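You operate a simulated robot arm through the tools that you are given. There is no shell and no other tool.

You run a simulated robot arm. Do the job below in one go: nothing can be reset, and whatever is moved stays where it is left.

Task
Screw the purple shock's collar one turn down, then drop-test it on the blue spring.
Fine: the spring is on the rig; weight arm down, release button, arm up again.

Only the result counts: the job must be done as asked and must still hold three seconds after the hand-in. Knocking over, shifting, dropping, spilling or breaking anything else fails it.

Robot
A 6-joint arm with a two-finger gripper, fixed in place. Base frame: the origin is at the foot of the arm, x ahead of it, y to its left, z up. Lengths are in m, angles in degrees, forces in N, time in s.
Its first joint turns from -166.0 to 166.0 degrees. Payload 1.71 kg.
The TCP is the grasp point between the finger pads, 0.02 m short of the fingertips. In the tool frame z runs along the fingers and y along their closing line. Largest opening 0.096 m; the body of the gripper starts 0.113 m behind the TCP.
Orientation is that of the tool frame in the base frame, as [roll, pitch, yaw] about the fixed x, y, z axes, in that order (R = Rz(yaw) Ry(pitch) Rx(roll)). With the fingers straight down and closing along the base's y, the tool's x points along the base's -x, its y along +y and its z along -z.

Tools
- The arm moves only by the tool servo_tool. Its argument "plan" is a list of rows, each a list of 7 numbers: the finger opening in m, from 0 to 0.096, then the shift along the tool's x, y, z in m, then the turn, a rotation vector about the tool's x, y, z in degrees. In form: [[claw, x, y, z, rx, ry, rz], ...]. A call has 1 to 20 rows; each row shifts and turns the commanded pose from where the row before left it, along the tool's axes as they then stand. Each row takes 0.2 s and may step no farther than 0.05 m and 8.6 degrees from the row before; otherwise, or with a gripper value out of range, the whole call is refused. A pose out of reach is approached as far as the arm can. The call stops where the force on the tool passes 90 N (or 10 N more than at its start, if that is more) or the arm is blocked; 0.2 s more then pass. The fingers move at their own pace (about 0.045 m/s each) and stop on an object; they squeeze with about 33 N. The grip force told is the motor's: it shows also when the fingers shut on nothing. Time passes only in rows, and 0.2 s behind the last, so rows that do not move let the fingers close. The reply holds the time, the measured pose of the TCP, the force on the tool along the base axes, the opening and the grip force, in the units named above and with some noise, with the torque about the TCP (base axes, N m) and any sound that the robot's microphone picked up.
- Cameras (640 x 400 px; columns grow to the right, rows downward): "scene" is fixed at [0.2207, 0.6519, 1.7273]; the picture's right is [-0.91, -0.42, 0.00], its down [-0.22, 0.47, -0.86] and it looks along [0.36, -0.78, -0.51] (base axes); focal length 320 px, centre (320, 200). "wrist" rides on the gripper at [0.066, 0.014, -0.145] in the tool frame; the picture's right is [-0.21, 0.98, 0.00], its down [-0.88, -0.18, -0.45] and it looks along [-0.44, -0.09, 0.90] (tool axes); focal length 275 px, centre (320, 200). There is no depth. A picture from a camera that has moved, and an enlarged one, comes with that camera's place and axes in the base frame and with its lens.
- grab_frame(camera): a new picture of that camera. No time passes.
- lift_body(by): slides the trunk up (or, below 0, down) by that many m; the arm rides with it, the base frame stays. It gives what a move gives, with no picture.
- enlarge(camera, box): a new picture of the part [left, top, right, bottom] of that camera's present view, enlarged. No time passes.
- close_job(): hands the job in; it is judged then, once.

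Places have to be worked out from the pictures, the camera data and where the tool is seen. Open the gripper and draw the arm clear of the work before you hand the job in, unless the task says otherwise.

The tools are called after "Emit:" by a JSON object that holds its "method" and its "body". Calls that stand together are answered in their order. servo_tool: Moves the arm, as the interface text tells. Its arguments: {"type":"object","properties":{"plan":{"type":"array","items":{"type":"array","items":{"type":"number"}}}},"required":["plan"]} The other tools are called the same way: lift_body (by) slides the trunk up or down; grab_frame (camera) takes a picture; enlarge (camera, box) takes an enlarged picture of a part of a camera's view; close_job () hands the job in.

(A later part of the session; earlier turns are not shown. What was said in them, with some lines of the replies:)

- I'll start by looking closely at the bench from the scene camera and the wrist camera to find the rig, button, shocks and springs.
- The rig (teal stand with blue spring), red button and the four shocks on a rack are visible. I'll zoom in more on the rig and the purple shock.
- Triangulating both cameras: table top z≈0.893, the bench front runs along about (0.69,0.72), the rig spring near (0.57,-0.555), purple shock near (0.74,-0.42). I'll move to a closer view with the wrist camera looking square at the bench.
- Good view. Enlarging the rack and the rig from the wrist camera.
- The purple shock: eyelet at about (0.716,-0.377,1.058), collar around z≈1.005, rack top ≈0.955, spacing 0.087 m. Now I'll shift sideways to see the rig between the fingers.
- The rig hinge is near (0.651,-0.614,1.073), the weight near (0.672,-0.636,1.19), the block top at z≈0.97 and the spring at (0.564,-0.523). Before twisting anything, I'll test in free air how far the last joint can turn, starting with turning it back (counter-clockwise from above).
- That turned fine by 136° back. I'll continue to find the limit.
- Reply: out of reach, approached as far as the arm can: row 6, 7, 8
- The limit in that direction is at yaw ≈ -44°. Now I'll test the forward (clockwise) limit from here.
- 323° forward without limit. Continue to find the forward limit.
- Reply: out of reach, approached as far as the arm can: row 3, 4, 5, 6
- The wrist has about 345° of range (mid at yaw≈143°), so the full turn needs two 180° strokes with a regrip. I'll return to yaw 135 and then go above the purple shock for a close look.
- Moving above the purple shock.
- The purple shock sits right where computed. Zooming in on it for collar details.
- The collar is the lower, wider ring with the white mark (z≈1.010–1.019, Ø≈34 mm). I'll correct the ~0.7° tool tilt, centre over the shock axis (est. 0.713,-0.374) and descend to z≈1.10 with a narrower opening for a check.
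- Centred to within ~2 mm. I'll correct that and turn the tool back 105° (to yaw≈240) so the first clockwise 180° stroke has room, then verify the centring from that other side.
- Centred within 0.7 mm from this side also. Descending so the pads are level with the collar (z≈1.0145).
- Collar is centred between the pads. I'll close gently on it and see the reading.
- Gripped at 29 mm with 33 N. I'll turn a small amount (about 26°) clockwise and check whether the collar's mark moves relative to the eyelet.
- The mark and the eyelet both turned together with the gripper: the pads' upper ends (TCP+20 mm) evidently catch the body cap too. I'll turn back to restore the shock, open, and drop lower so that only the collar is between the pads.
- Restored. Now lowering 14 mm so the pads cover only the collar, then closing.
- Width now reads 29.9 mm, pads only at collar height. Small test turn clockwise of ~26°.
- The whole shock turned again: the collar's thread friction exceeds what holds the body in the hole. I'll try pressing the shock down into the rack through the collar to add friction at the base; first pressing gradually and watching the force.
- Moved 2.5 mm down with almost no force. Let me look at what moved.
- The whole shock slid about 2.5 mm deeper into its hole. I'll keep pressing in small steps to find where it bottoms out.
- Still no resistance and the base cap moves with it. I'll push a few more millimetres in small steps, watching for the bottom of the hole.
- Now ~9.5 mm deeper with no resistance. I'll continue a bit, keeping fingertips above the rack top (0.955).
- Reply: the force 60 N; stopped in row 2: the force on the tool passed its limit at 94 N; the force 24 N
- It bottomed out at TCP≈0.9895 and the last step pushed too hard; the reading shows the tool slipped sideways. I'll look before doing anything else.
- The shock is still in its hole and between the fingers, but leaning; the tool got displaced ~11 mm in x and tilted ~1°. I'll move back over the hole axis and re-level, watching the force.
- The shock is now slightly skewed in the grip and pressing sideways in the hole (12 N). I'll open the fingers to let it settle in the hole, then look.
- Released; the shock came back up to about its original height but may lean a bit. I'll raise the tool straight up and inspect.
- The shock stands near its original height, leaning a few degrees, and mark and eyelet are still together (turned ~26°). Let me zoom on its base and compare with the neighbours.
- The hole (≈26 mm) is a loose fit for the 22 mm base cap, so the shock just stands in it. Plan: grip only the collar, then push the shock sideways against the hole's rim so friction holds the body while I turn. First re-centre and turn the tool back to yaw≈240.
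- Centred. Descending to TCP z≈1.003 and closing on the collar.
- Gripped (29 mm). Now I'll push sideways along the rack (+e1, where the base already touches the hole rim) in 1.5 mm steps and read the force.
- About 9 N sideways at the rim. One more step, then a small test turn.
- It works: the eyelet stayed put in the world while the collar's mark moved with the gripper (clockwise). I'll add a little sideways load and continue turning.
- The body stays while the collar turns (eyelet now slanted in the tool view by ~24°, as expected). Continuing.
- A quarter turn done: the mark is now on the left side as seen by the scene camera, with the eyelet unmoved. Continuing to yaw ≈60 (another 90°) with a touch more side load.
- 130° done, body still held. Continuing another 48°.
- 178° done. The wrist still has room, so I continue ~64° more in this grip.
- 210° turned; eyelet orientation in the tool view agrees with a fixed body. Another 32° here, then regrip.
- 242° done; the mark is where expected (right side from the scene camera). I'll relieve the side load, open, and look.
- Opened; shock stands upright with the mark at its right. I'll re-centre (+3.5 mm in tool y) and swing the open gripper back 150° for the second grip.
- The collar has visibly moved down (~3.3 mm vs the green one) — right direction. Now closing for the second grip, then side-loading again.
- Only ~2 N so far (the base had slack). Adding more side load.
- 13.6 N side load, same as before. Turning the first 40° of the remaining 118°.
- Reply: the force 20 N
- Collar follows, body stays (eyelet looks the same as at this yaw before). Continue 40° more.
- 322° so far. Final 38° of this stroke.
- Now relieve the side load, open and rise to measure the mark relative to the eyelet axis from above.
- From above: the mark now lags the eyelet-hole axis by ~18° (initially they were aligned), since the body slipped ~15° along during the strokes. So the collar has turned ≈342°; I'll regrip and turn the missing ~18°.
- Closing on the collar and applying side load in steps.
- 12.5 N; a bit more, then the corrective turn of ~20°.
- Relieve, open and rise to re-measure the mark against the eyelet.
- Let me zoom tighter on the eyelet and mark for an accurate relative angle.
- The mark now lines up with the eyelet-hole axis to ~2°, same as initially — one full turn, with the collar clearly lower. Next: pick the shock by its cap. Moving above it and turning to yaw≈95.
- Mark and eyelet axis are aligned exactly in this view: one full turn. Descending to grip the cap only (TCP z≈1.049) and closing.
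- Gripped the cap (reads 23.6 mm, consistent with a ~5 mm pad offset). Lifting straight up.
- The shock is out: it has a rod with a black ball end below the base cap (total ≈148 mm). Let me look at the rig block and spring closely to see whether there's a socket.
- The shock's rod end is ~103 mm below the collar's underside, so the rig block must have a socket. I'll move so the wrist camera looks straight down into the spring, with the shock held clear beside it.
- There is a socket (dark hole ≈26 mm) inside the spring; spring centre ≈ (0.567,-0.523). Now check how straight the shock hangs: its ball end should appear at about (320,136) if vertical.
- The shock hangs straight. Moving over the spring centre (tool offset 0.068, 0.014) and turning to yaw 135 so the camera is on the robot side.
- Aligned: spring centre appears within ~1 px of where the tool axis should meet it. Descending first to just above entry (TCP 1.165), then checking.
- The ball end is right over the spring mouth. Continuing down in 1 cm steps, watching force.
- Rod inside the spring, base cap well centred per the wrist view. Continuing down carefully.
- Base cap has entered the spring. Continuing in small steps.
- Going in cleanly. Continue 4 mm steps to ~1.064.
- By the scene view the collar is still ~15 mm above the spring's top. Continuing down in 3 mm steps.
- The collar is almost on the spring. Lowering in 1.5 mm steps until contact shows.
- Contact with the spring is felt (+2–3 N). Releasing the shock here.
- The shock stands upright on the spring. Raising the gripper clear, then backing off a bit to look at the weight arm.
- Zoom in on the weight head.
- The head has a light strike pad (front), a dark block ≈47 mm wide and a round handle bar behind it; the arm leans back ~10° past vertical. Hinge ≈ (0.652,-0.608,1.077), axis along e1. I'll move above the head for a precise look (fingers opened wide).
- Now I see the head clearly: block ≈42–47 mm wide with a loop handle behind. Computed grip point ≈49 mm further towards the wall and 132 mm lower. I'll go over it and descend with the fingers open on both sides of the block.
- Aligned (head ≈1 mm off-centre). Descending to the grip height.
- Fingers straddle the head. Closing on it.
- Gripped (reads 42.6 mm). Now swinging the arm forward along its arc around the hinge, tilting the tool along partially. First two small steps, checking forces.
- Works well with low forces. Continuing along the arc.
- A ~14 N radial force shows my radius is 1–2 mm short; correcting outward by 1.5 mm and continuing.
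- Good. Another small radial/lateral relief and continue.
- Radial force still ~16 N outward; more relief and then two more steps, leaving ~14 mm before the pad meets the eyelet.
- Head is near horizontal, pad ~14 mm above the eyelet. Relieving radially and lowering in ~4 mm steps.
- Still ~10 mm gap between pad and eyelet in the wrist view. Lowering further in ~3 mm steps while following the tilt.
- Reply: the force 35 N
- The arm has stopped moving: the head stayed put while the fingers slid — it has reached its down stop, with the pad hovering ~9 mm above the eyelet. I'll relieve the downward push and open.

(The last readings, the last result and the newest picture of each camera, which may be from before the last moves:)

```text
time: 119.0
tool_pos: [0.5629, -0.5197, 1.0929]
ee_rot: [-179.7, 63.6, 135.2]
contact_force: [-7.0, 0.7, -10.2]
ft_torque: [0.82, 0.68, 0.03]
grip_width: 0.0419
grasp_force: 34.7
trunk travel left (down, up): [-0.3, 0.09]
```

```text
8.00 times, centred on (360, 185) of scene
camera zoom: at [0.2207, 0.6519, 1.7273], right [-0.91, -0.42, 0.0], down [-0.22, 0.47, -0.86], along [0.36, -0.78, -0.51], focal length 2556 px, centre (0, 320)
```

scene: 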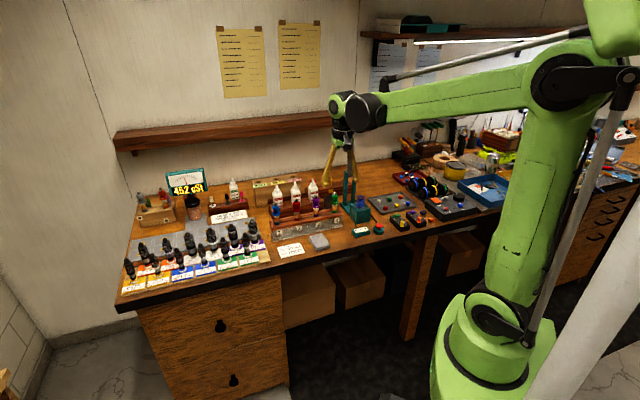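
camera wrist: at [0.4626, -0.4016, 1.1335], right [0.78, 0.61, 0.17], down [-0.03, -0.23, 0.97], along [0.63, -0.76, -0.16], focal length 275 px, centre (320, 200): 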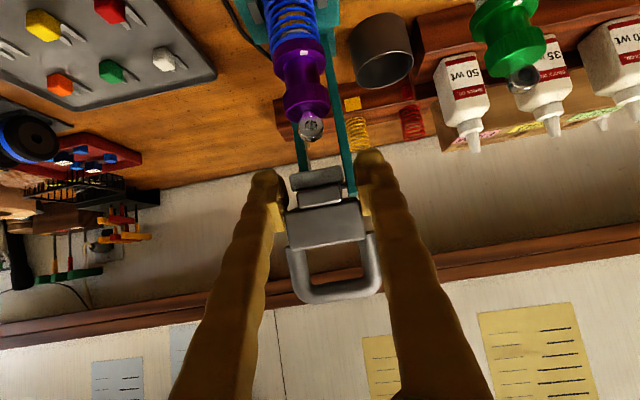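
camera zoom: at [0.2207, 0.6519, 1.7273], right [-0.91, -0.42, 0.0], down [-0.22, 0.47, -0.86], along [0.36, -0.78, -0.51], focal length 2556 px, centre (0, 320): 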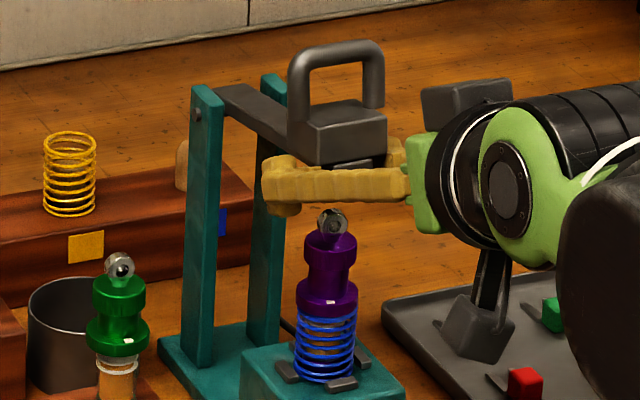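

Now it pulls down by 10 N (carrying the head); lower 1.5 mm to neutral, then open the fingers.

Emit:
{"method": "servo_tool", "body": {"plan": [[0.02, 0.0014, 0, 0.0007, 0, 0, 0], [0.02, 0, 0, 0, 0, 0, 0], [0.05, 0, 0, 0, 0, 0, 0], [0.07, 0, 0, 0, 0, 0, 0], [0.08, 0, 0, 0, 0, 0, 0], [0.08, 0, 0, 0, 0, 0, 0]]}}

Emit:
{"method": "enlarge", "body": {"camera": "scene", "box": [340, 160, 380, 210]}}

Emit:
{"method": "enlarge", "body": {"camera": "wrist", "box": [260, 90, 390, 240]}}

```text
time: 120.4
tool_pos: [0.5627, -0.5193, 1.0926]
ee_rot: [-179.6, 63.6, 135.3]
contact_force: [-0.3, 0.5, -0.1]
ft_torque: [0.02, 0.02, -0.02]
grip_width: 0.0802
grasp_force: 0.0
trunk travel left (down, up): [-0.3, 0.09]
```

```text
8.00 times, centred on (360, 185) of scene
camera zoom: at [0.2207, 0.6519, 1.7273], right [-0.91, -0.42, 0.0], down [-0.22, 0.47, -0.86], along [0.36, -0.78, -0.51], focal length 2556 px, centre (0, 320)
```

zoom: 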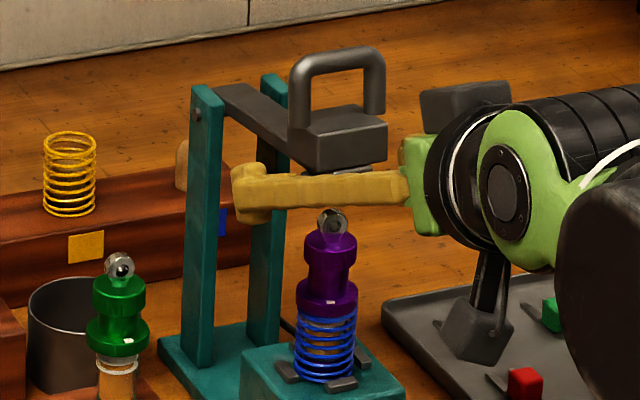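

```text
2.67 times, centred on (325, 165) of wrist
camera zoom: at [0.4594, -0.3977, 1.0977], right [0.76, 0.63, 0.18], down [-0.14, -0.12, 0.98], along [0.64, -0.77, -0.01], focal length 734 px, centre (307, 293)
```

zoom: 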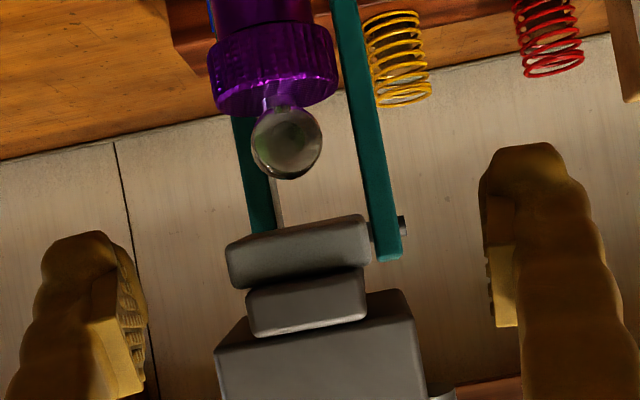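

The arm stays in its down position by itself, pad ~9 mm above the eyelet. Retracting along the fingers, then re-levelling the tool.

Emit:
{"method": "servo_tool", "body": {"plan": [[0.08, 0, 0, -0.03, 0, 0, 0], [0.08, 0, 0, -0.03, 0, 0, 0], [0.08, 0, 0, -0.03, 0, 0, 0], [0.08, 0, 0, -0.03, 0, 0, 0], [0.08, 0, 0, 0, 0, 7.95, 0], [0.08, 0, 0, 0, 0, 7.95, 0], [0.08, 0, 0, 0, 0, 7.95, 0], [0.08, 0, 0, 0, 0, 7.95, 0], [0.08, 0, 0, 0, 0, 7.95, 0], [0.08, 0, 0, 0, 0, 7.95, 0], [0.08, 0, 0, 0, 0, 7.95, 0], [0.08, 0, 0, 0, 0, 7.95, 0], [0, 0, 0, 0, 0, 0, 0], [0, 0, 0, 0, 0, 0, 0]]}}

Emit:
{"method": "grab_frame", "body": {"camera": "wrist"}}

Emit:
{"method": "grab_frame", "body": {"camera": "scene"}}

```text
time: 123.4
tool_pos: [0.4853, -0.4438, 1.1459]
ee_rot: [-179.9, 0.1, 135.1]
contact_force: [-0.2, 0.6, -0.4]
ft_torque: [-0.02, -0.04, 0.01]
grip_width: 0.0272
grasp_force: 0.1
trunk travel left (down, up): [-0.3, 0.09]
```

```text
taken
camera wrist: at [0.4488, -0.3878, 1.2907], right [0.84, 0.55, 0.0], down [0.49, -0.75, 0.44], along [0.24, -0.37, -0.9], focal length 275 px, centre (320, 200)
```

wrist: 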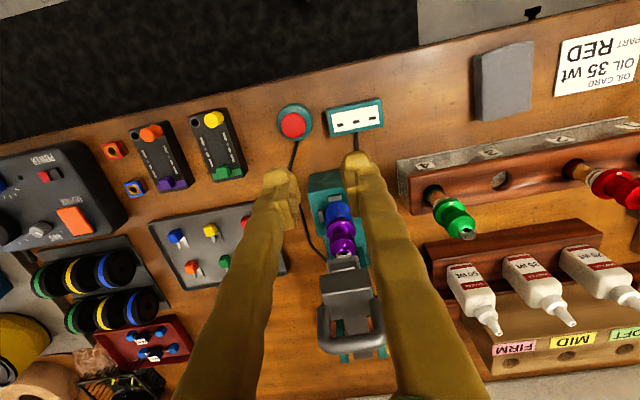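

```text
taken
```

scene: 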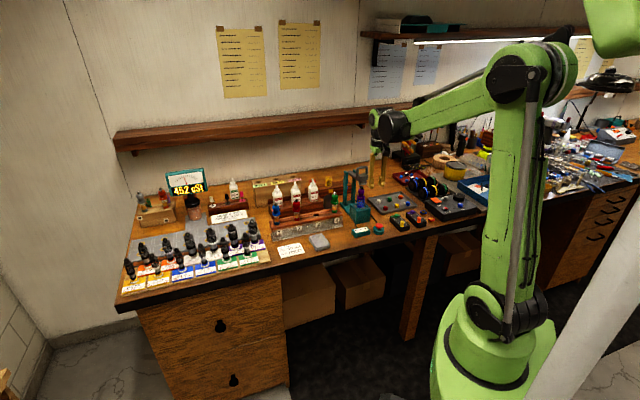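

Button located at tool offset (0.004,-0.035), top z≈0.928. Closing fingers, moving above it and descending partway.

Emit:
{"method": "servo_tool", "body": {"plan": [[0, 0.0041, -0.0347, 0, 0, 0, 0], [0, 0, 0, 0.04, 0, 0, 0], [0, 0, 0, 0.04, 0, 0, 0], [0, 0, 0, 0.03, 0, 0, 0], [0, 0, 0, 0, 0, 0, 0]]}}

Emit:
{"method": "grab_frame", "body": {"camera": "wrist"}}

Emit:
{"method": "enlarge", "body": {"camera": "scene", "box": [335, 170, 405, 245]}}

```text
time: 124.6
tool_pos: [0.4593, -0.4672, 1.0365]
ee_rot: [-179.9, -0.1, 134.9]
contact_force: [0.2, -0.3, 0.2]
ft_torque: [-0.01, 0.01, -0.01]
grip_width: 0.0001
grasp_force: 29.5
trunk travel left (down, up): [-0.3, 0.09]
```

```text
taken
camera wrist: at [0.4223, -0.4113, 1.1808], right [0.84, 0.55, 0.0], down [0.49, -0.75, 0.44], along [0.24, -0.37, -0.9], focal length 275 px, centre (320, 200)
```

wrist: 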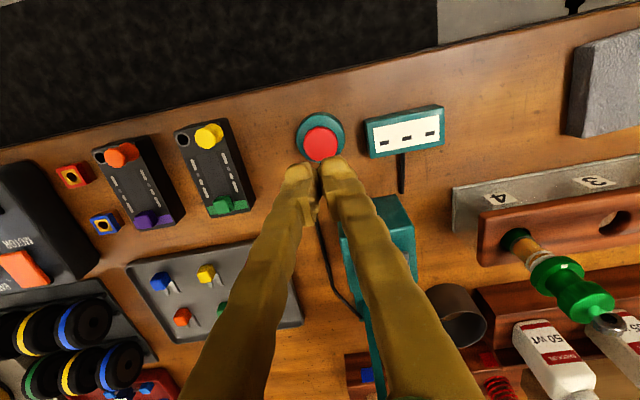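

```text
5.33 times, centred on (370, 208) of scene
camera zoom: at [0.2207, 0.6519, 1.7273], right [-0.91, -0.42, 0.0], down [-0.22, 0.47, -0.86], along [0.36, -0.78, -0.51], focal length 1704 px, centre (53, 160)
```

zoom: 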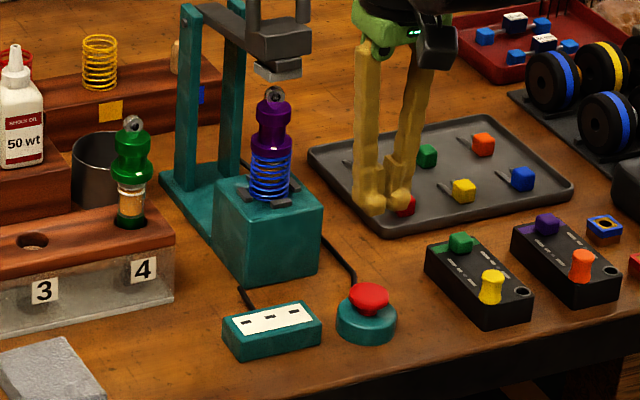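

Centred over the button. Descending close to it, then in small steps.

Emit:
{"method": "servo_tool", "body": {"plan": [[0, 0, 0.001, 0.035, 0, 0, 0], [0, 0, 0, 0.035, 0, 0, 0], [0, 0, 0, 0.008, 0, 0, 0], [0, 0, 0, 0, 0, 0, 0]]}}

Emit:
{"method": "enlarge", "body": {"camera": "scene", "box": [335, 170, 405, 245]}}

```text
time: 125.6
tool_pos: [0.46, -0.466, 0.9569]
ee_rot: [-179.9, 0.0, 135.0]
contact_force: [-0.7, 0.6, 0.3]
ft_torque: [-0.01, -0.02, -0.03]
grip_width: 0.0
grasp_force: 28.8
trunk travel left (down, up): [-0.3, 0.09]
```

```text
5.33 times, centred on (370, 208) of scene
camera zoom: at [0.2207, 0.6519, 1.7273], right [-0.91, -0.42, 0.0], down [-0.22, 0.47, -0.86], along [0.36, -0.78, -0.51], focal length 1704 px, centre (53, 160)
```

zoom: 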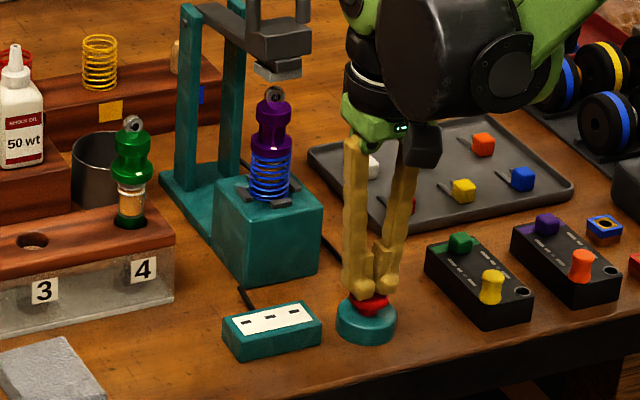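

Tips just above the cap. Pressing in small steps.

Emit:
{"method": "servo_tool", "body": {"plan": [[0, 0, 0, 0.003, 0, 0, 0], [0, 0, 0, 0.003, 0, 0, 0], [0, 0, 0, 0, 0, 0, 0]]}}

```text
time: 126.4
tool_pos: [0.4593, -0.466, 0.9523]
ee_rot: [-179.9, 0.1, 135.0]
contact_force: [0.1, 0.0, 1.0]
ft_torque: [-0.03, 0.02, 0.0]
grip_width: 0.0061
grasp_force: 29.7
trunk travel left (down, up): [-0.3, 0.09]
```

Emit:
{"method": "servo_tool", "body": {"plan": [[0, 0, 0, 0.003, 0, 0, 0], [0, 0, 0, 0, 0, 0, 0]]}}

Emit:
{"method": "enlarge", "body": {"camera": "scene", "box": [335, 170, 405, 245]}}

```text
time: 127.0
tool_pos: [0.4594, -0.4659, 0.9489]
ee_rot: [-180.0, 0.0, 135.0]
contact_force: [-1.1, -0.6, 1.4]
ft_torque: [-0.03, -0.02, 0.01]
grip_width: 0.0062
grasp_force: 29.3
trunk travel left (down, up): [-0.3, 0.09]
heard: click
```

```text
5.33 times, centred on (370, 208) of scene
camera zoom: at [0.2207, 0.6519, 1.7273], right [-0.91, -0.42, 0.0], down [-0.22, 0.47, -0.86], along [0.36, -0.78, -0.51], focal length 1704 px, centre (53, 160)
```

zoom: 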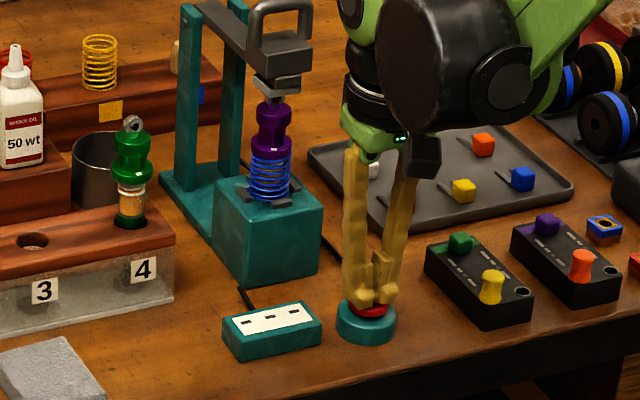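

A click was heard and the weight dropped onto the shock. Lifting off the button and waiting a bit for it to settle, then looking at the display.

Emit:
{"method": "servo_tool", "body": {"plan": [[0, 0, 0, -0.01, 0, 0, 0], [0, 0, 0, -0.03, 0, 0, 0], [0, 0, 0, -0.04, 0, 0, 0], [0, 0, 0, 0, 0, 0, 0], [0, 0, 0, 0, 0, 0, 0], [0, 0, 0, 0, 0, 0, 0], [0, 0, 0, 0, 0, 0, 0], [0, 0, 0, 0, 0, 0, 0], [0, 0, 0, 0, 0, 0, 0], [0, 0, 0, 0, 0, 0, 0]]}}

Emit:
{"method": "enlarge", "body": {"camera": "scene", "box": [335, 170, 405, 245]}}

Emit:
{"method": "grab_frame", "body": {"camera": "wrist"}}

```text
time: 129.2
tool_pos: [0.4593, -0.4654, 1.0292]
ee_rot: [-180.0, 0.1, 135.0]
contact_force: [0.8, 0.2, 0.4]
ft_torque: [0.0, -0.02, -0.04]
grip_width: 0.0001
grasp_force: 30.1
trunk travel left (down, up): [-0.3, 0.09]
```

```text
5.33 times, centred on (370, 208) of scene
camera zoom: at [0.2207, 0.6519, 1.7273], right [-0.91, -0.42, 0.0], down [-0.22, 0.47, -0.86], along [0.36, -0.78, -0.51], focal length 1704 px, centre (53, 160)
```

zoom: 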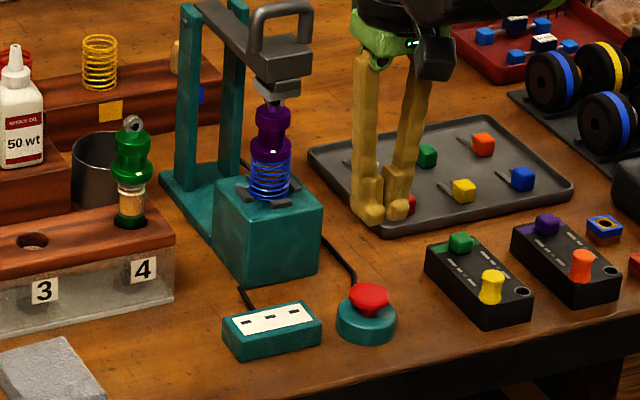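

```text
taken
camera wrist: at [0.4222, -0.4092, 1.1733], right [0.84, 0.55, 0.0], down [0.49, -0.75, 0.45], along [0.24, -0.37, -0.9], focal length 275 px, centre (320, 200)
```

wrist: 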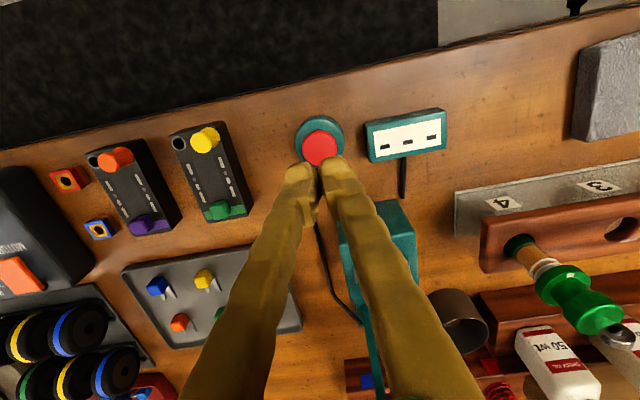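

Emit:
{"method": "enlarge", "body": {"camera": "wrist", "box": [350, 95, 460, 170]}}

Emit:
{"method": "enlarge", "body": {"camera": "scene", "box": [345, 165, 385, 215]}}

```text
5.33 times, centred on (405, 132) of wrist
camera zoom: at [0.4222, -0.4092, 1.1733], right [0.84, 0.55, 0.0], down [0.49, -0.75, 0.45], along [0.24, -0.37, -0.9], focal length 1468 px, centre (-133, 560)
```

zoom: 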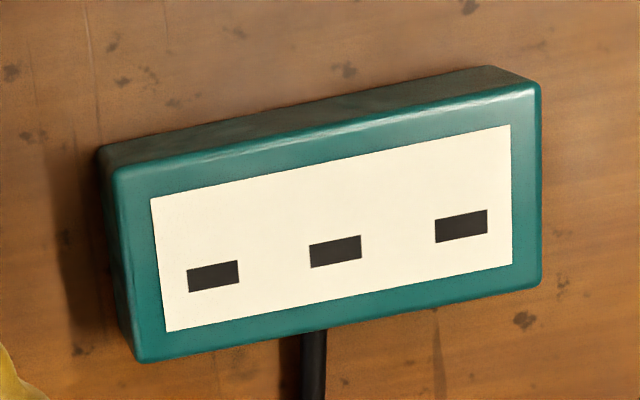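

```text
8.00 times, centred on (365, 190) of scene
camera zoom: at [0.2207, 0.6519, 1.7273], right [-0.91, -0.42, 0.0], down [-0.22, 0.47, -0.86], along [0.36, -0.78, -0.51], focal length 2556 px, centre (-40, 280)
```

zoom: 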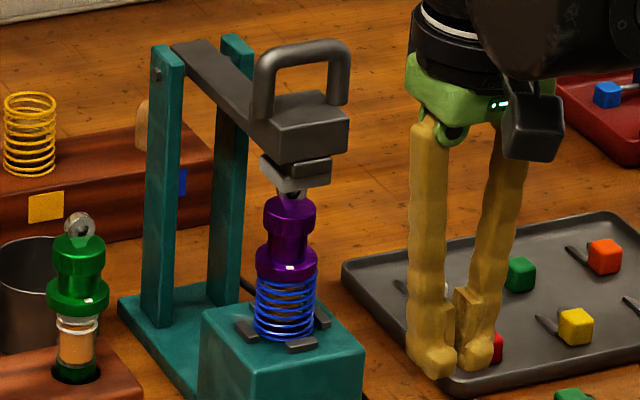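

The weight rests on the shock's eyelet. Now raising the arm again: going back to the pre-grasp pose in front of the head (fingers open, tool tilted ~62°).

Emit:
{"method": "servo_tool", "body": {"plan": [[0, 0, 0, -0.04, 0, 0, 0], [0, 0, 0, -0.04, 0, 0, 0], [0.04, 0, 0, -0.0384, 0, 0, 0], [0.085, -0.0089, 0.0351, 0, 0, 0, 0], [0.085, 0, 0, 0, 0, -7.75, 0], [0.085, 0, 0, 0, 0, -7.75, 0], [0.085, 0, 0, 0, 0, -7.75, 0], [0.085, 0, 0, 0, 0, -7.75, 0], [0.085, 0, 0, 0, 0, -7.75, 0], [0.085, 0, 0, 0, 0, -7.75, 0], [0.085, 0, 0, 0, 0, -7.75, 0], [0.085, 0, 0, 0, 0, -7.75, 0], [0.085, 0, 0, 0, 0, 0, 0], [0.085, 0, 0, 0, 0, 0, 0]]}}

Emit:
{"method": "grab_frame", "body": {"camera": "wrist"}}

Emit:
{"method": "enlarge", "body": {"camera": "scene", "box": [335, 150, 405, 240]}}

```text
time: 132.2
tool_pos: [0.4913, -0.4451, 1.1462]
ee_rot: [-179.6, 62.0, 135.2]
contact_force: [0.4, 0.0, 0.0]
ft_torque: [0.03, -0.03, 0.01]
grip_width: 0.0849
grasp_force: 0.1
trunk travel left (down, up): [-0.3, 0.09]
```

```text
taken
camera wrist: at [0.388, -0.3238, 1.1568], right [0.76, 0.62, 0.18], down [-0.12, -0.14, 0.98], along [0.64, -0.77, -0.03], focal length 275 px, centre (320, 200)
```

wrist: 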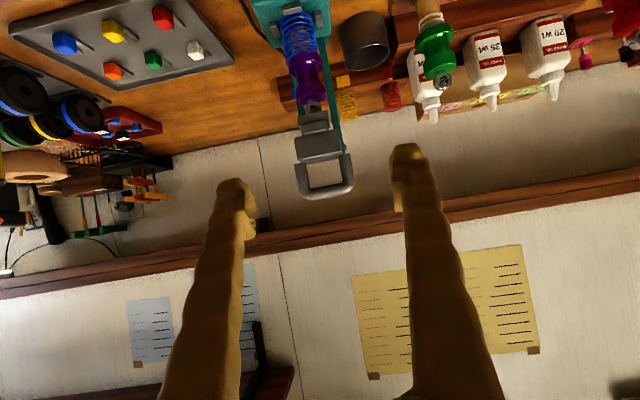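

```text
4.44 times, centred on (370, 195) of scene
camera zoom: at [0.2207, 0.6519, 1.7273], right [-0.91, -0.42, 0.0], down [-0.22, 0.47, -0.86], along [0.36, -0.78, -0.51], focal length 1420 px, centre (98, 222)
```

zoom: 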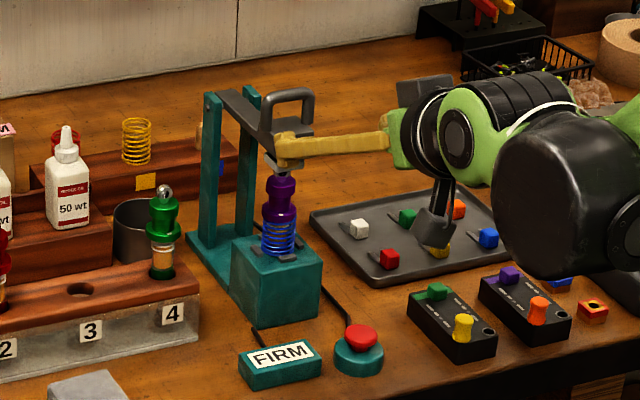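

The display now reads "FIRM": the drop test registered. Now measure the head from here for the grip to raise the arm.

Emit:
{"method": "enlarge", "body": {"camera": "wrist", "box": [270, 80, 380, 210]}}

Emit:
{"method": "enlarge", "body": {"camera": "scene", "box": [340, 165, 375, 210]}}

```text
3.08 times, centred on (325, 145) of wrist
camera zoom: at [0.388, -0.3238, 1.1568], right [0.76, 0.62, 0.18], down [-0.12, -0.14, 0.98], along [0.64, -0.77, -0.03], focal length 847 px, centre (305, 369)
```

zoom: 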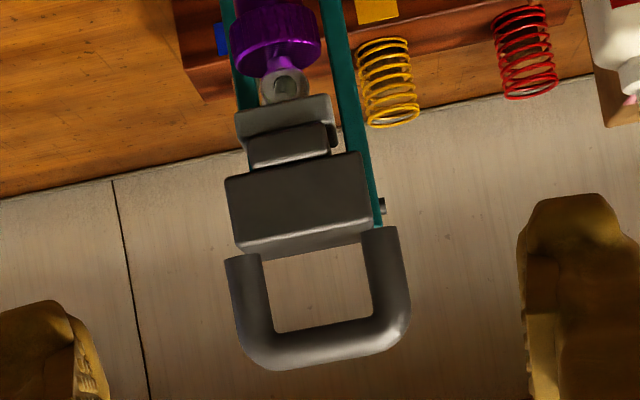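

```text
8.89 times, centred on (358, 188) of scene
camera zoom: at [0.2207, 0.6519, 1.7273], right [-0.91, -0.42, 0.0], down [-0.22, 0.47, -0.86], along [0.36, -0.78, -0.51], focal length 2840 px, centre (-13, 311)
```

zoom: 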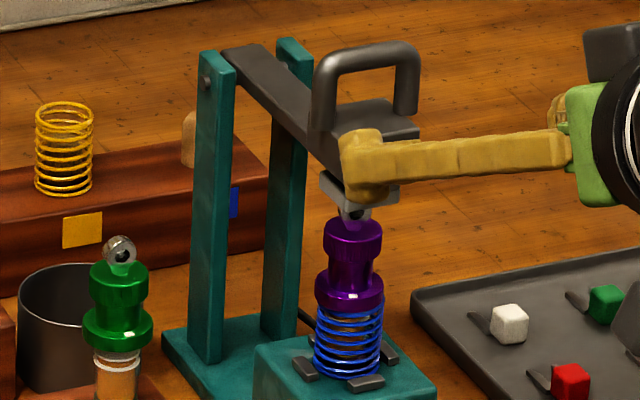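

The head centre is at tool offset (-0.005,-0.001,0.116). Advancing with open fingers, then closing on the block.

Emit:
{"method": "servo_tool", "body": {"plan": [[0.085, -0.0012, -0.0003, 0.029, 0, 0, 0], [0.085, -0.0012, -0.0003, 0.029, 0, 0, 0], [0.085, -0.0012, -0.0003, 0.029, 0, 0, 0], [0.085, -0.0013, -0.0002, 0.029, 0, 0, 0], [0.085, 0, 0, 0, 0, 0, 0]]}}

Emit:
{"method": "enlarge", "body": {"camera": "wrist", "box": [240, 100, 400, 270]}}

Emit:
{"method": "enlarge", "body": {"camera": "scene", "box": [340, 160, 380, 210]}}

```text
time: 133.4
tool_pos: [0.5651, -0.5227, 1.0958]
ee_rot: [-179.7, 61.9, 135.2]
contact_force: [-0.3, -0.4, -1.4]
ft_torque: [0.04, -0.02, 0.0]
grip_width: 0.085
grasp_force: 0.2
trunk travel left (down, up): [-0.3, 0.09]
```

```text
2.35 times, centred on (320, 185) of wrist
camera zoom: at [0.4618, -0.3997, 1.1061], right [0.76, 0.62, 0.18], down [-0.12, -0.14, 0.98], along [0.64, -0.77, -0.04], focal length 648 px, centre (320, 235)
```

zoom: 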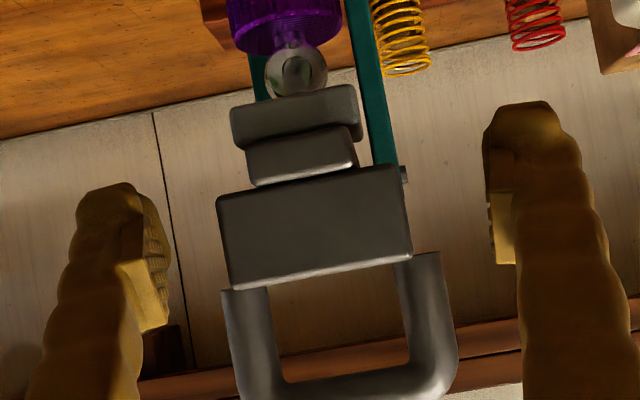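

```text
8.00 times, centred on (360, 185) of scene
camera zoom: at [0.2207, 0.6519, 1.7273], right [-0.91, -0.42, 0.0], down [-0.22, 0.47, -0.86], along [0.36, -0.78, -0.51], focal length 2556 px, centre (0, 320)
```

zoom: 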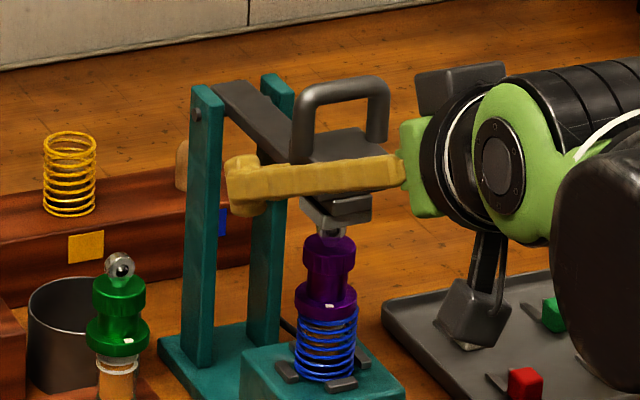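

Closing on the block.

Emit:
{"method": "servo_tool", "body": {"plan": [[0.06, 0, -0.001, 0, 0, 0, 0], [0.02, 0, 0, 0, 0, 0, 0], [0.02, 0, 0, 0, 0, 0, 0], [0.02, 0, 0, 0, 0, 0, 0]]}}

Emit:
{"method": "enlarge", "body": {"camera": "wrist", "box": [240, 100, 400, 270]}}

```text
time: 134.4
tool_pos: [0.5632, -0.5217, 1.0968]
ee_rot: [-179.7, 62.1, 135.2]
contact_force: [-1.2, 4.0, -2.8]
ft_torque: [0.1, 0.09, -0.01]
grip_width: 0.0428
grasp_force: 34.3
trunk travel left (down, up): [-0.3, 0.09]
```

```text
2.35 times, centred on (320, 185) of wrist
camera zoom: at [0.4606, -0.3995, 1.1068], right [0.76, 0.62, 0.18], down [-0.12, -0.14, 0.98], along [0.64, -0.77, -0.04], focal length 648 px, centre (320, 235)
```

zoom: 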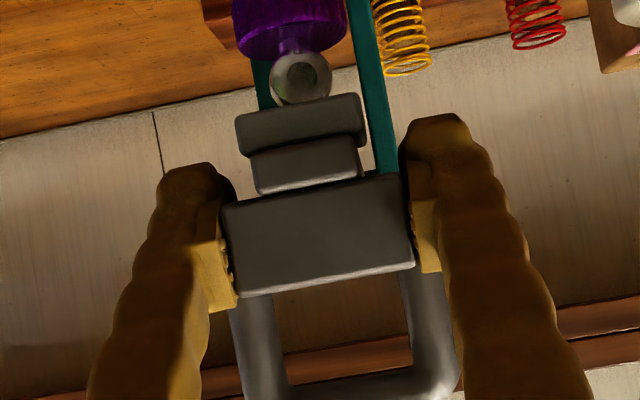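

Gripped. Swinging the arm back up along the arc; first two rows, then check the force.

Emit:
{"method": "servo_tool", "body": {"plan": [[0.02, -0.0144, 0, -0.0037, 0, 4.4, 0], [0.02, -0.0146, 0, -0.003, 0, 4.4, 0], [0.02, 0, 0, 0, 0, 0, 0]]}}

Emit:
{"method": "enlarge", "body": {"camera": "scene", "box": [335, 150, 395, 230]}}

```text
time: 135.2
tool_pos: [0.5706, -0.528, 1.1253]
ee_rot: [-179.8, 53.2, 135.2]
contact_force: [1.4, 5.0, -5.6]
ft_torque: [0.5, 0.39, -0.15]
grip_width: 0.0431
grasp_force: 34.8
trunk travel left (down, up): [-0.3, 0.09]
```

```text
5.00 times, centred on (365, 190) of scene
camera zoom: at [0.2207, 0.6519, 1.7273], right [-0.91, -0.42, 0.0], down [-0.22, 0.47, -0.86], along [0.36, -0.78, -0.51], focal length 1597 px, centre (95, 250)
```

zoom: 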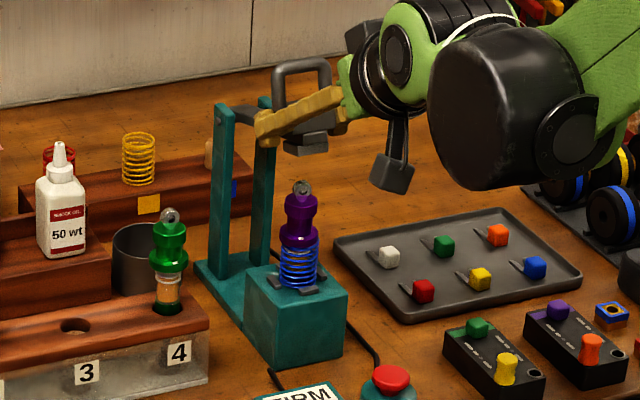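

Good, low forces. Continuing up.

Emit:
{"method": "servo_tool", "body": {"plan": [[0.02, -0.0146, 0, -0.0023, 0, 4.4, 0], [0.02, -0.0149, 0, -0.0017, 0, 4.4, 0], [0.02, -0.0148, 0, -0.0009, 0, 4.4, 0], [0.02, 0, 0, 0, 0, 0, 0]]}}

Emit:
{"method": "enlarge", "body": {"camera": "scene", "box": [325, 120, 395, 230]}}

```text
time: 136.2
tool_pos: [0.5887, -0.5466, 1.1611]
ee_rot: [-179.9, 39.9, 135.0]
contact_force: [3.3, 7.0, -4.8]
ft_torque: [0.36, 0.39, -0.12]
grip_width: 0.0428
grasp_force: 34.6
trunk travel left (down, up): [-0.3, 0.09]
```

```text
3.64 times, centred on (360, 175) of scene
camera zoom: at [0.2207, 0.6519, 1.7273], right [-0.91, -0.42, 0.0], down [-0.22, 0.47, -0.86], along [0.36, -0.78, -0.51], focal length 1162 px, centre (174, 291)
```

zoom: 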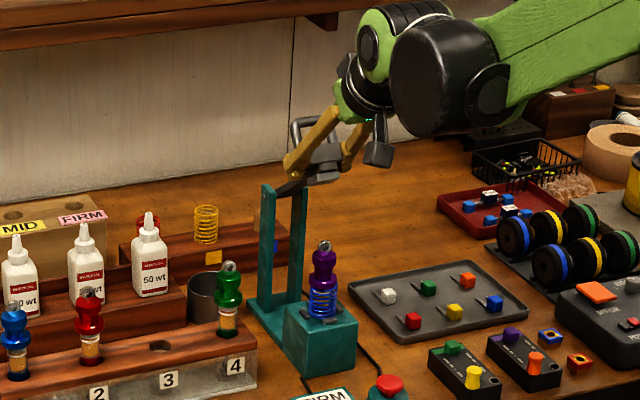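

Emit:
{"method": "servo_tool", "body": {"plan": [[0.02, -0.0149, 0.0006, -0.0003, 0, 4.4, 0], [0.02, -0.0149, 0, 0.0004, 0, 4.4, 0], [0.02, -0.0148, 0, 0.001, 0, 4.4, 0], [0.02, -0.0148, 0, 0.0017, 0, 4.4, 0], [0.02, 0, 0, 0, 0, 0, 0]]}}

Emit:
{"method": "enlarge", "body": {"camera": "scene", "box": [320, 100, 390, 215]}}

```text
time: 137.4
tool_pos: [0.6247, -0.5814, 1.1913]
ee_rot: [-179.8, 22.5, 135.1]
contact_force: [-3.8, 2.5, 11.6]
ft_torque: [-0.07, 0.08, -0.12]
grip_width: 0.0428
grasp_force: 35.1
trunk travel left (down, up): [-0.3, 0.09]
```

```text
3.48 times, centred on (355, 158) of scene
camera zoom: at [0.2207, 0.6519, 1.7273], right [-0.91, -0.42, 0.0], down [-0.22, 0.47, -0.86], along [0.36, -0.78, -0.51], focal length 1111 px, centre (198, 348)
```

zoom: 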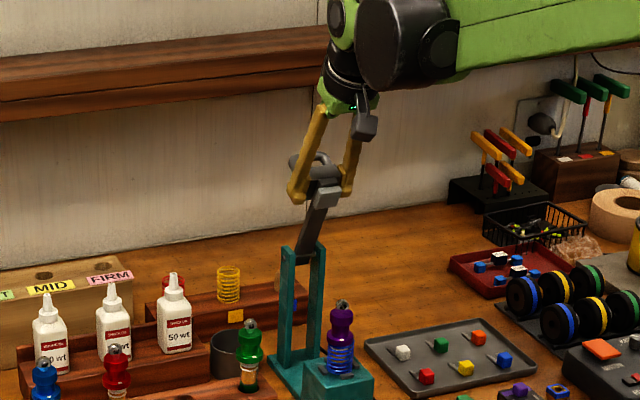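

Emit:
{"method": "servo_tool", "body": {"plan": [[0.02, -0.0147, 0, 0.0012, 0, 4.4, 0], [0.02, -0.0146, 0, 0.0031, 0, 4.4, 0], [0.02, -0.0144, 0, 0.0037, 0, 4.4, 0], [0.02, 0, 0, 0, 0, 0, 0]]}}

Emit:
{"method": "enlarge", "body": {"camera": "scene", "box": [320, 100, 390, 215]}}

```text
time: 138.4
tool_pos: [0.6554, -0.6117, 1.1988]
ee_rot: [-179.9, 9.3, 134.9]
contact_force: [1.5, 0.7, 4.3]
ft_torque: [-0.09, -0.02, -0.04]
grip_width: 0.0432
grasp_force: 34.8
trunk travel left (down, up): [-0.3, 0.09]
```

```text
3.48 times, centred on (355, 158) of scene
camera zoom: at [0.2207, 0.6519, 1.7273], right [-0.91, -0.42, 0.0], down [-0.22, 0.47, -0.86], along [0.36, -0.78, -0.51], focal length 1111 px, centre (198, 348)
```

zoom: 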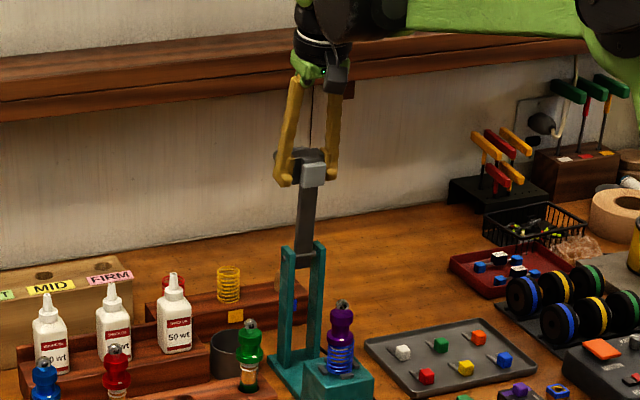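

Nearly upright. Continuing to the rest position behind vertical.

Emit:
{"method": "servo_tool", "body": {"plan": [[0.02, -0.0143, 0, 0.0043, 0, 4.4, 0], [0.02, -0.007, 0, 0.0025, 0, 2.4, 0], [0.02, 0, 0, 0, 0, 0, 0]]}}

Emit:
{"method": "enlarge", "body": {"camera": "scene", "box": [325, 120, 370, 190]}}

```text
time: 139.2
tool_pos: [0.6697, -0.6277, 1.1946]
ee_rot: [-179.8, 2.4, 135.0]
contact_force: [-3.7, 5.6, 2.4]
ft_torque: [0.64, 0.81, -0.06]
grip_width: 0.0431
grasp_force: 34.8
trunk travel left (down, up): [-0.3, 0.09]
```

```text
5.71 times, centred on (348, 155) of scene
camera zoom: at [0.2207, 0.6519, 1.7273], right [-0.91, -0.42, 0.0], down [-0.22, 0.47, -0.86], along [0.36, -0.78, -0.51], focal length 1826 px, centre (163, 457)
```

zoom: 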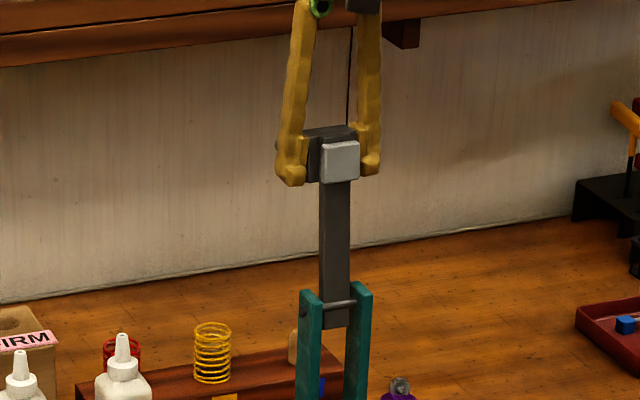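

The head is exactly where it was at the start (arm at its rest stop). Opening the fingers and checking it stays.

Emit:
{"method": "servo_tool", "body": {"plan": [[0.05, 0, 0, 0, 0, 0, 0], [0.07, 0, 0, 0, 0, 0, 0], [0.085, 0, 0, 0, 0, 0, 0], [0.085, 0, 0, 0, 0, 0, 0], [0.085, 0, 0, 0, 0, 0, 0]]}}

Emit:
{"method": "enlarge", "body": {"camera": "scene", "box": [325, 120, 370, 190]}}

Emit:
{"method": "enlarge", "body": {"camera": "wrist", "box": [240, 120, 400, 270]}}

```text
time: 140.4
tool_pos: [0.6704, -0.6283, 1.194]
ee_rot: [-179.9, 2.4, 135.0]
contact_force: [-0.7, 0.2, 0.3]
ft_torque: [0.02, 0.0, -0.03]
grip_width: 0.0848
grasp_force: 0.0
trunk travel left (down, up): [-0.3, 0.09]
```

```text
5.71 times, centred on (348, 155) of scene
camera zoom: at [0.2207, 0.6519, 1.7273], right [-0.91, -0.42, 0.0], down [-0.22, 0.47, -0.86], along [0.36, -0.78, -0.51], focal length 1826 px, centre (163, 457)
```

zoom: 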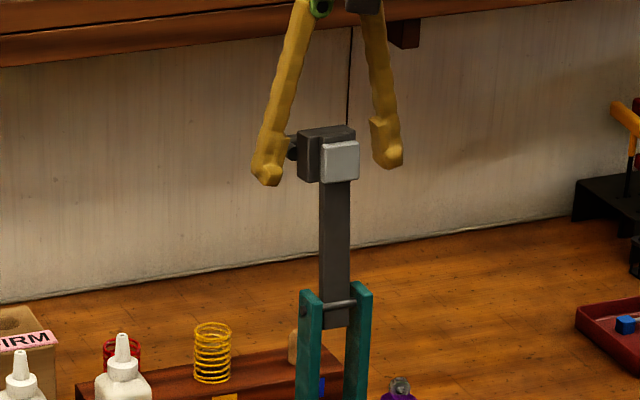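

```text
2.67 times, centred on (320, 195) of wrist
camera zoom: at [0.6288, -0.5677, 1.3363], right [0.84, 0.55, 0.01], down [0.48, -0.74, 0.48], along [0.27, -0.4, -0.88], focal length 734 px, centre (320, 213)
```

zoom: 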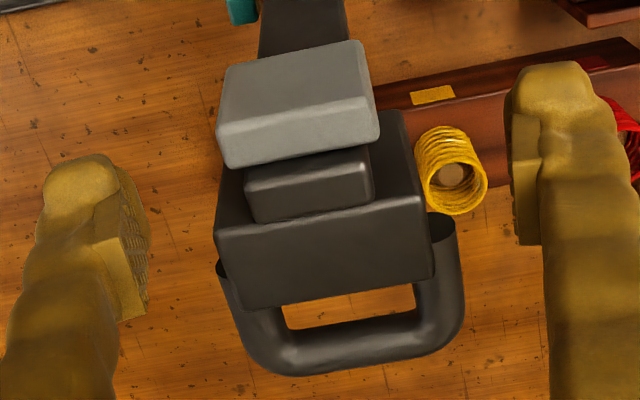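

The weight arm rests upright on its own. Withdrawing straight up and then back away from the bench.

Emit:
{"method": "servo_tool", "body": {"plan": [[0.085, 0, 0, -0.04, 0, 0, 0], [0.085, 0, 0, -0.04, 0, 0, 0], [0.085, 0, 0, -0.04, 0, 2.4, 0], [0.085, 0.04, 0, 0, 0, 0, 0], [0.085, 0.045, 0, 0, 0, 0, 0], [0.085, 0.045, 0, 0, 0, 0, 0], [0.085, 0.045, 0, 0, 0, 0, 0], [0.085, 0.045, 0, 0, 0, 0, 0], [0.085, 0, 0, 0, 0, 0, 0]]}}

Emit:
{"method": "grab_frame", "body": {"camera": "wrist"}}

Emit:
{"method": "grab_frame", "body": {"camera": "scene"}}

Emit:
{"method": "enlarge", "body": {"camera": "scene", "box": [320, 130, 405, 245]}}

Emit:
{"method": "enlarge", "body": {"camera": "scene", "box": [345, 175, 380, 215]}}

```text
time: 142.4
tool_pos: [0.5117, -0.468, 1.3145]
ee_rot: [-179.9, 0.0, 135.0]
contact_force: [0.2, 0.3, 0.0]
ft_torque: [-0.08, -0.01, -0.02]
grip_width: 0.0852
grasp_force: 0.0
trunk travel left (down, up): [-0.3, 0.09]
```

```text
taken
camera wrist: at [0.4739, -0.4118, 1.4587], right [0.84, 0.55, 0.0], down [0.49, -0.75, 0.45], along [0.24, -0.37, -0.9], focal length 275 px, centre (320, 200)
```

wrist: 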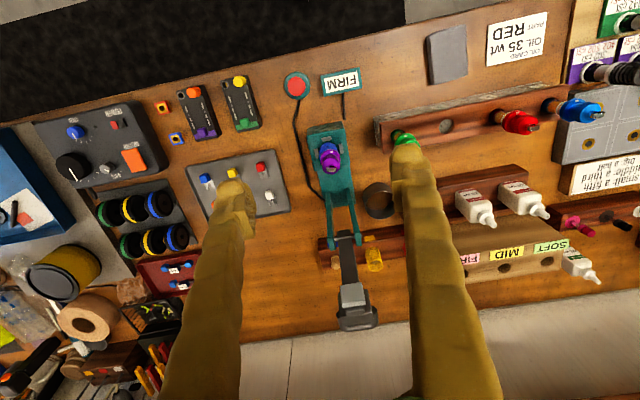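

```text
taken
```

scene: 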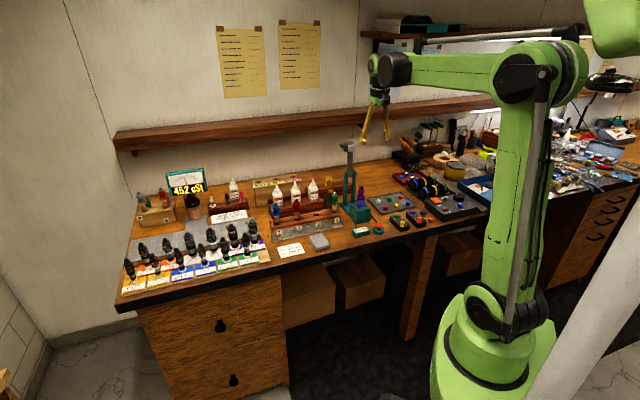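

```text
3.48 times, centred on (362, 188) of scene
camera zoom: at [0.2207, 0.6519, 1.7273], right [-0.91, -0.42, 0.0], down [-0.22, 0.47, -0.86], along [0.36, -0.78, -0.51], focal length 1111 px, centre (172, 244)
```

zoom: 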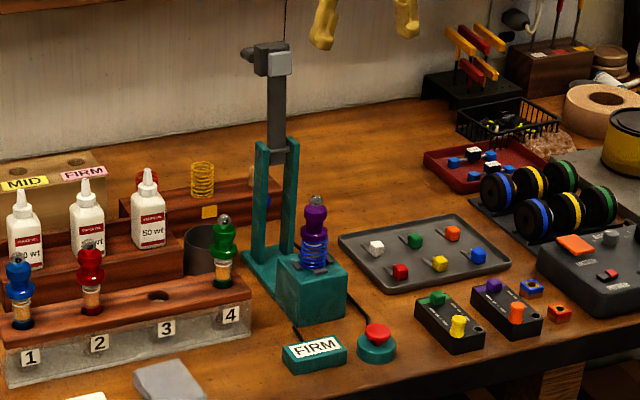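

```text
10.00 times, centred on (362, 195) of scene
camera zoom: at [0.2207, 0.6519, 1.7273], right [-0.91, -0.42, 0.0], down [-0.22, 0.47, -0.86], along [0.36, -0.78, -0.51], focal length 3195 px, centre (-105, 250)
```

zoom: 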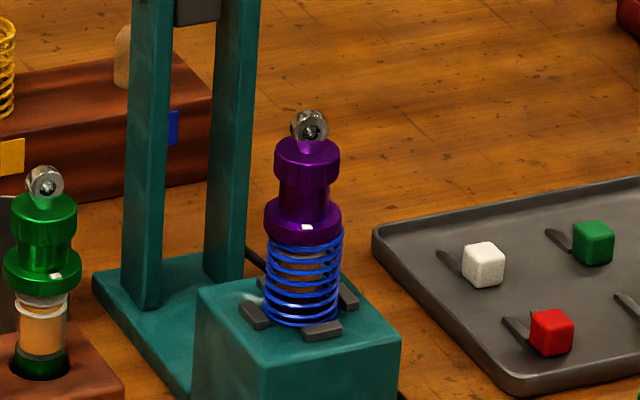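

Everything looks right: display shows FIRM, arm up, shock on the blue spring. One last check of the collar mark vs the eyelet, and of the rest of the bench.

Emit:
{"method": "enlarge", "body": {"camera": "wrist", "box": [305, 130, 355, 180]}}

Emit:
{"method": "enlarge", "body": {"camera": "scene", "box": [110, 160, 330, 310]}}

```text
8.00 times, centred on (330, 155) of wrist
camera zoom: at [0.4739, -0.4118, 1.4587], right [0.84, 0.55, 0.0], down [0.49, -0.75, 0.45], along [0.24, -0.37, -0.9], focal length 2202 px, centre (240, 560)
```

zoom: 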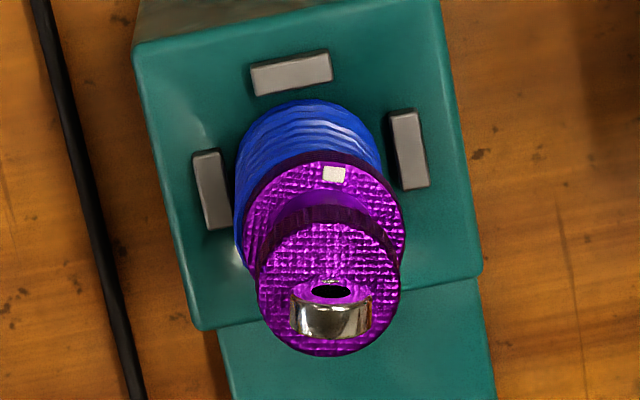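

```text
2.67 times, centred on (220, 235) of scene
camera zoom: at [0.2207, 0.6519, 1.7273], right [-0.91, -0.42, 0.0], down [-0.22, 0.47, -0.86], along [0.36, -0.78, -0.51], focal length 852 px, centre (587, 107)
```

zoom: 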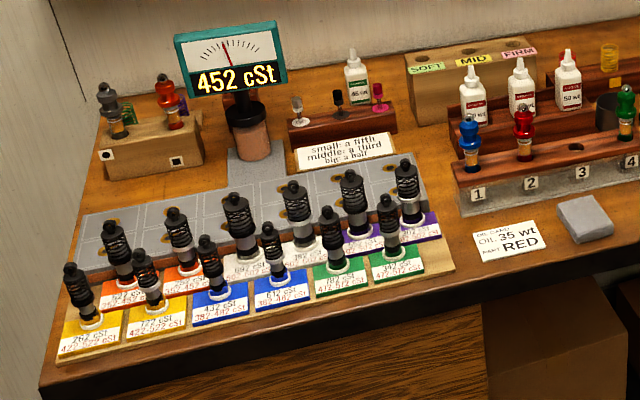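

The mark seems within several degrees of the eyelet axis, but this view is oblique. I'll take a straight-down look (as in the initial measurement) to be sure.

Emit:
{"method": "servo_tool", "body": {"plan": [[0.085, -0.0388, 0, 0, 0, 0, 0], [0.085, -0.0388, 0, 0, 0, 0, 0], [0.085, 0, 0, 0.045, 0, 0, 0], [0.085, 0, 0, 0.045, 0, 0, 0], [0.085, 0, 0, 0.045, 0, 0, 0], [0.085, 0, 0, 0.04, 0, 0, 0], [0.085, 0, 0, 0, 0, 0, 0], [0.085, 0, 0, 0, 0, 0, 0]]}}

Emit:
{"method": "enlarge", "body": {"camera": "wrist", "box": [280, 100, 360, 180]}}

```text
time: 144.2
tool_pos: [0.5661, -0.5245, 1.1375]
ee_rot: [-179.9, 0.0, 135.0]
contact_force: [0.2, 0.6, -0.2]
ft_torque: [-0.02, 0.01, -0.02]
grip_width: 0.0849
grasp_force: 0.0
trunk travel left (down, up): [-0.3, 0.09]
```

```text
5.00 times, centred on (320, 140) of wrist
camera zoom: at [0.5289, -0.4675, 1.2828], right [0.84, 0.55, 0.0], down [0.49, -0.75, 0.45], along [0.24, -0.37, -0.9], focal length 1376 px, centre (320, 500)
```

zoom: 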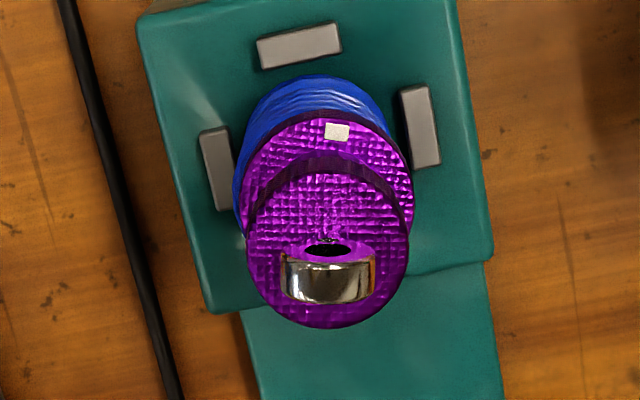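

From straight above the mark is within ~8–10° of the eyelet axis (≈0.03 turn) — one turn as asked. Now withdrawing up and away from the work.

Emit:
{"method": "servo_tool", "body": {"plan": [[0.09, 0, 0, -0.045, 0, 0, 0], [0.09, 0, 0, -0.045, 0, 0, 0], [0.09, 0, 0, -0.045, 0, 0, 0], [0.09, 0, 0, -0.045, 0, 0, 0], [0.09, 0.045, 0, 0, 0, 0, 0], [0.09, 0.045, 0, 0, 0, 0, 0], [0.09, 0.045, 0, 0, 0, 0, 0], [0.09, 0.045, 0, 0, 0, 0, 0], [0.09, 0.045, 0, 0, 0, 0, 0], [0.09, 0.045, 0, 0, 0, 0, 0], [0.09, 0, 0, 0, 0, 0, 0]]}}

Emit:
{"method": "enlarge", "body": {"camera": "scene", "box": [320, 130, 405, 245]}}

Emit:
{"method": "grab_frame", "body": {"camera": "scene"}}

```text
time: 146.6
tool_pos: [0.3758, -0.3325, 1.3194]
ee_rot: [-179.8, 0.0, 135.0]
contact_force: [-0.2, -0.1, -0.2]
ft_torque: [-0.07, 0.0, 0.0]
grip_width: 0.0897
grasp_force: 0.1
trunk travel left (down, up): [-0.3, 0.09]
```

```text
3.48 times, centred on (362, 188) of scene
camera zoom: at [0.2207, 0.6519, 1.7273], right [-0.91, -0.42, 0.0], down [-0.22, 0.47, -0.86], along [0.36, -0.78, -0.51], focal length 1111 px, centre (172, 244)
```

zoom: 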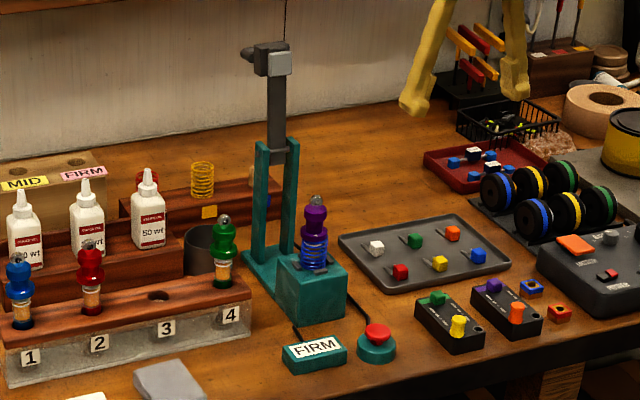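

```text
taken
```

scene: 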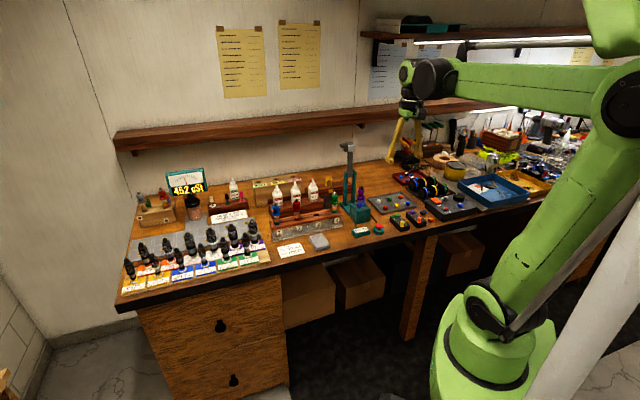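

The collar is turned one turn down and the purple shock is seated on the blue spring. The test has been run (display FIRM), the weight arm is back up, nothing else has moved, and the gripper is open and clear. Handing in.

Emit:
{"method": "close_job", "body": {}}

```text
The job is handed in.
```

I screwed the purple shock's collar one turn down and drop-tested it on the blue spring. The rig's display reads **FIRM**, and the job is handed in.

- **Collar:** The last look from straight above puts it about 8–10° past a full turn. The shock's body turned along with the collar at first, so I pressed it against the rim of its rack hole to hold it.
- **Hard push:** While finding how to hold it, I pushed the shock too deep into the rack and the force briefly passed the 90 N limit. The rack stayed where it was, and the shock came back up and showed no damage.
- **Drop test:** With the weight arm down, I pressed the release button. It clicked, and the weight dropped onto the shock.
- **Where things are now:** The weight arm is back up on its rest and the purple shock is still standing on the blue spring. I left it on the rig because you didn't ask for it back in the rack. I saw nothing else moved or knocked over, and the gripper is open and clear of the bench.
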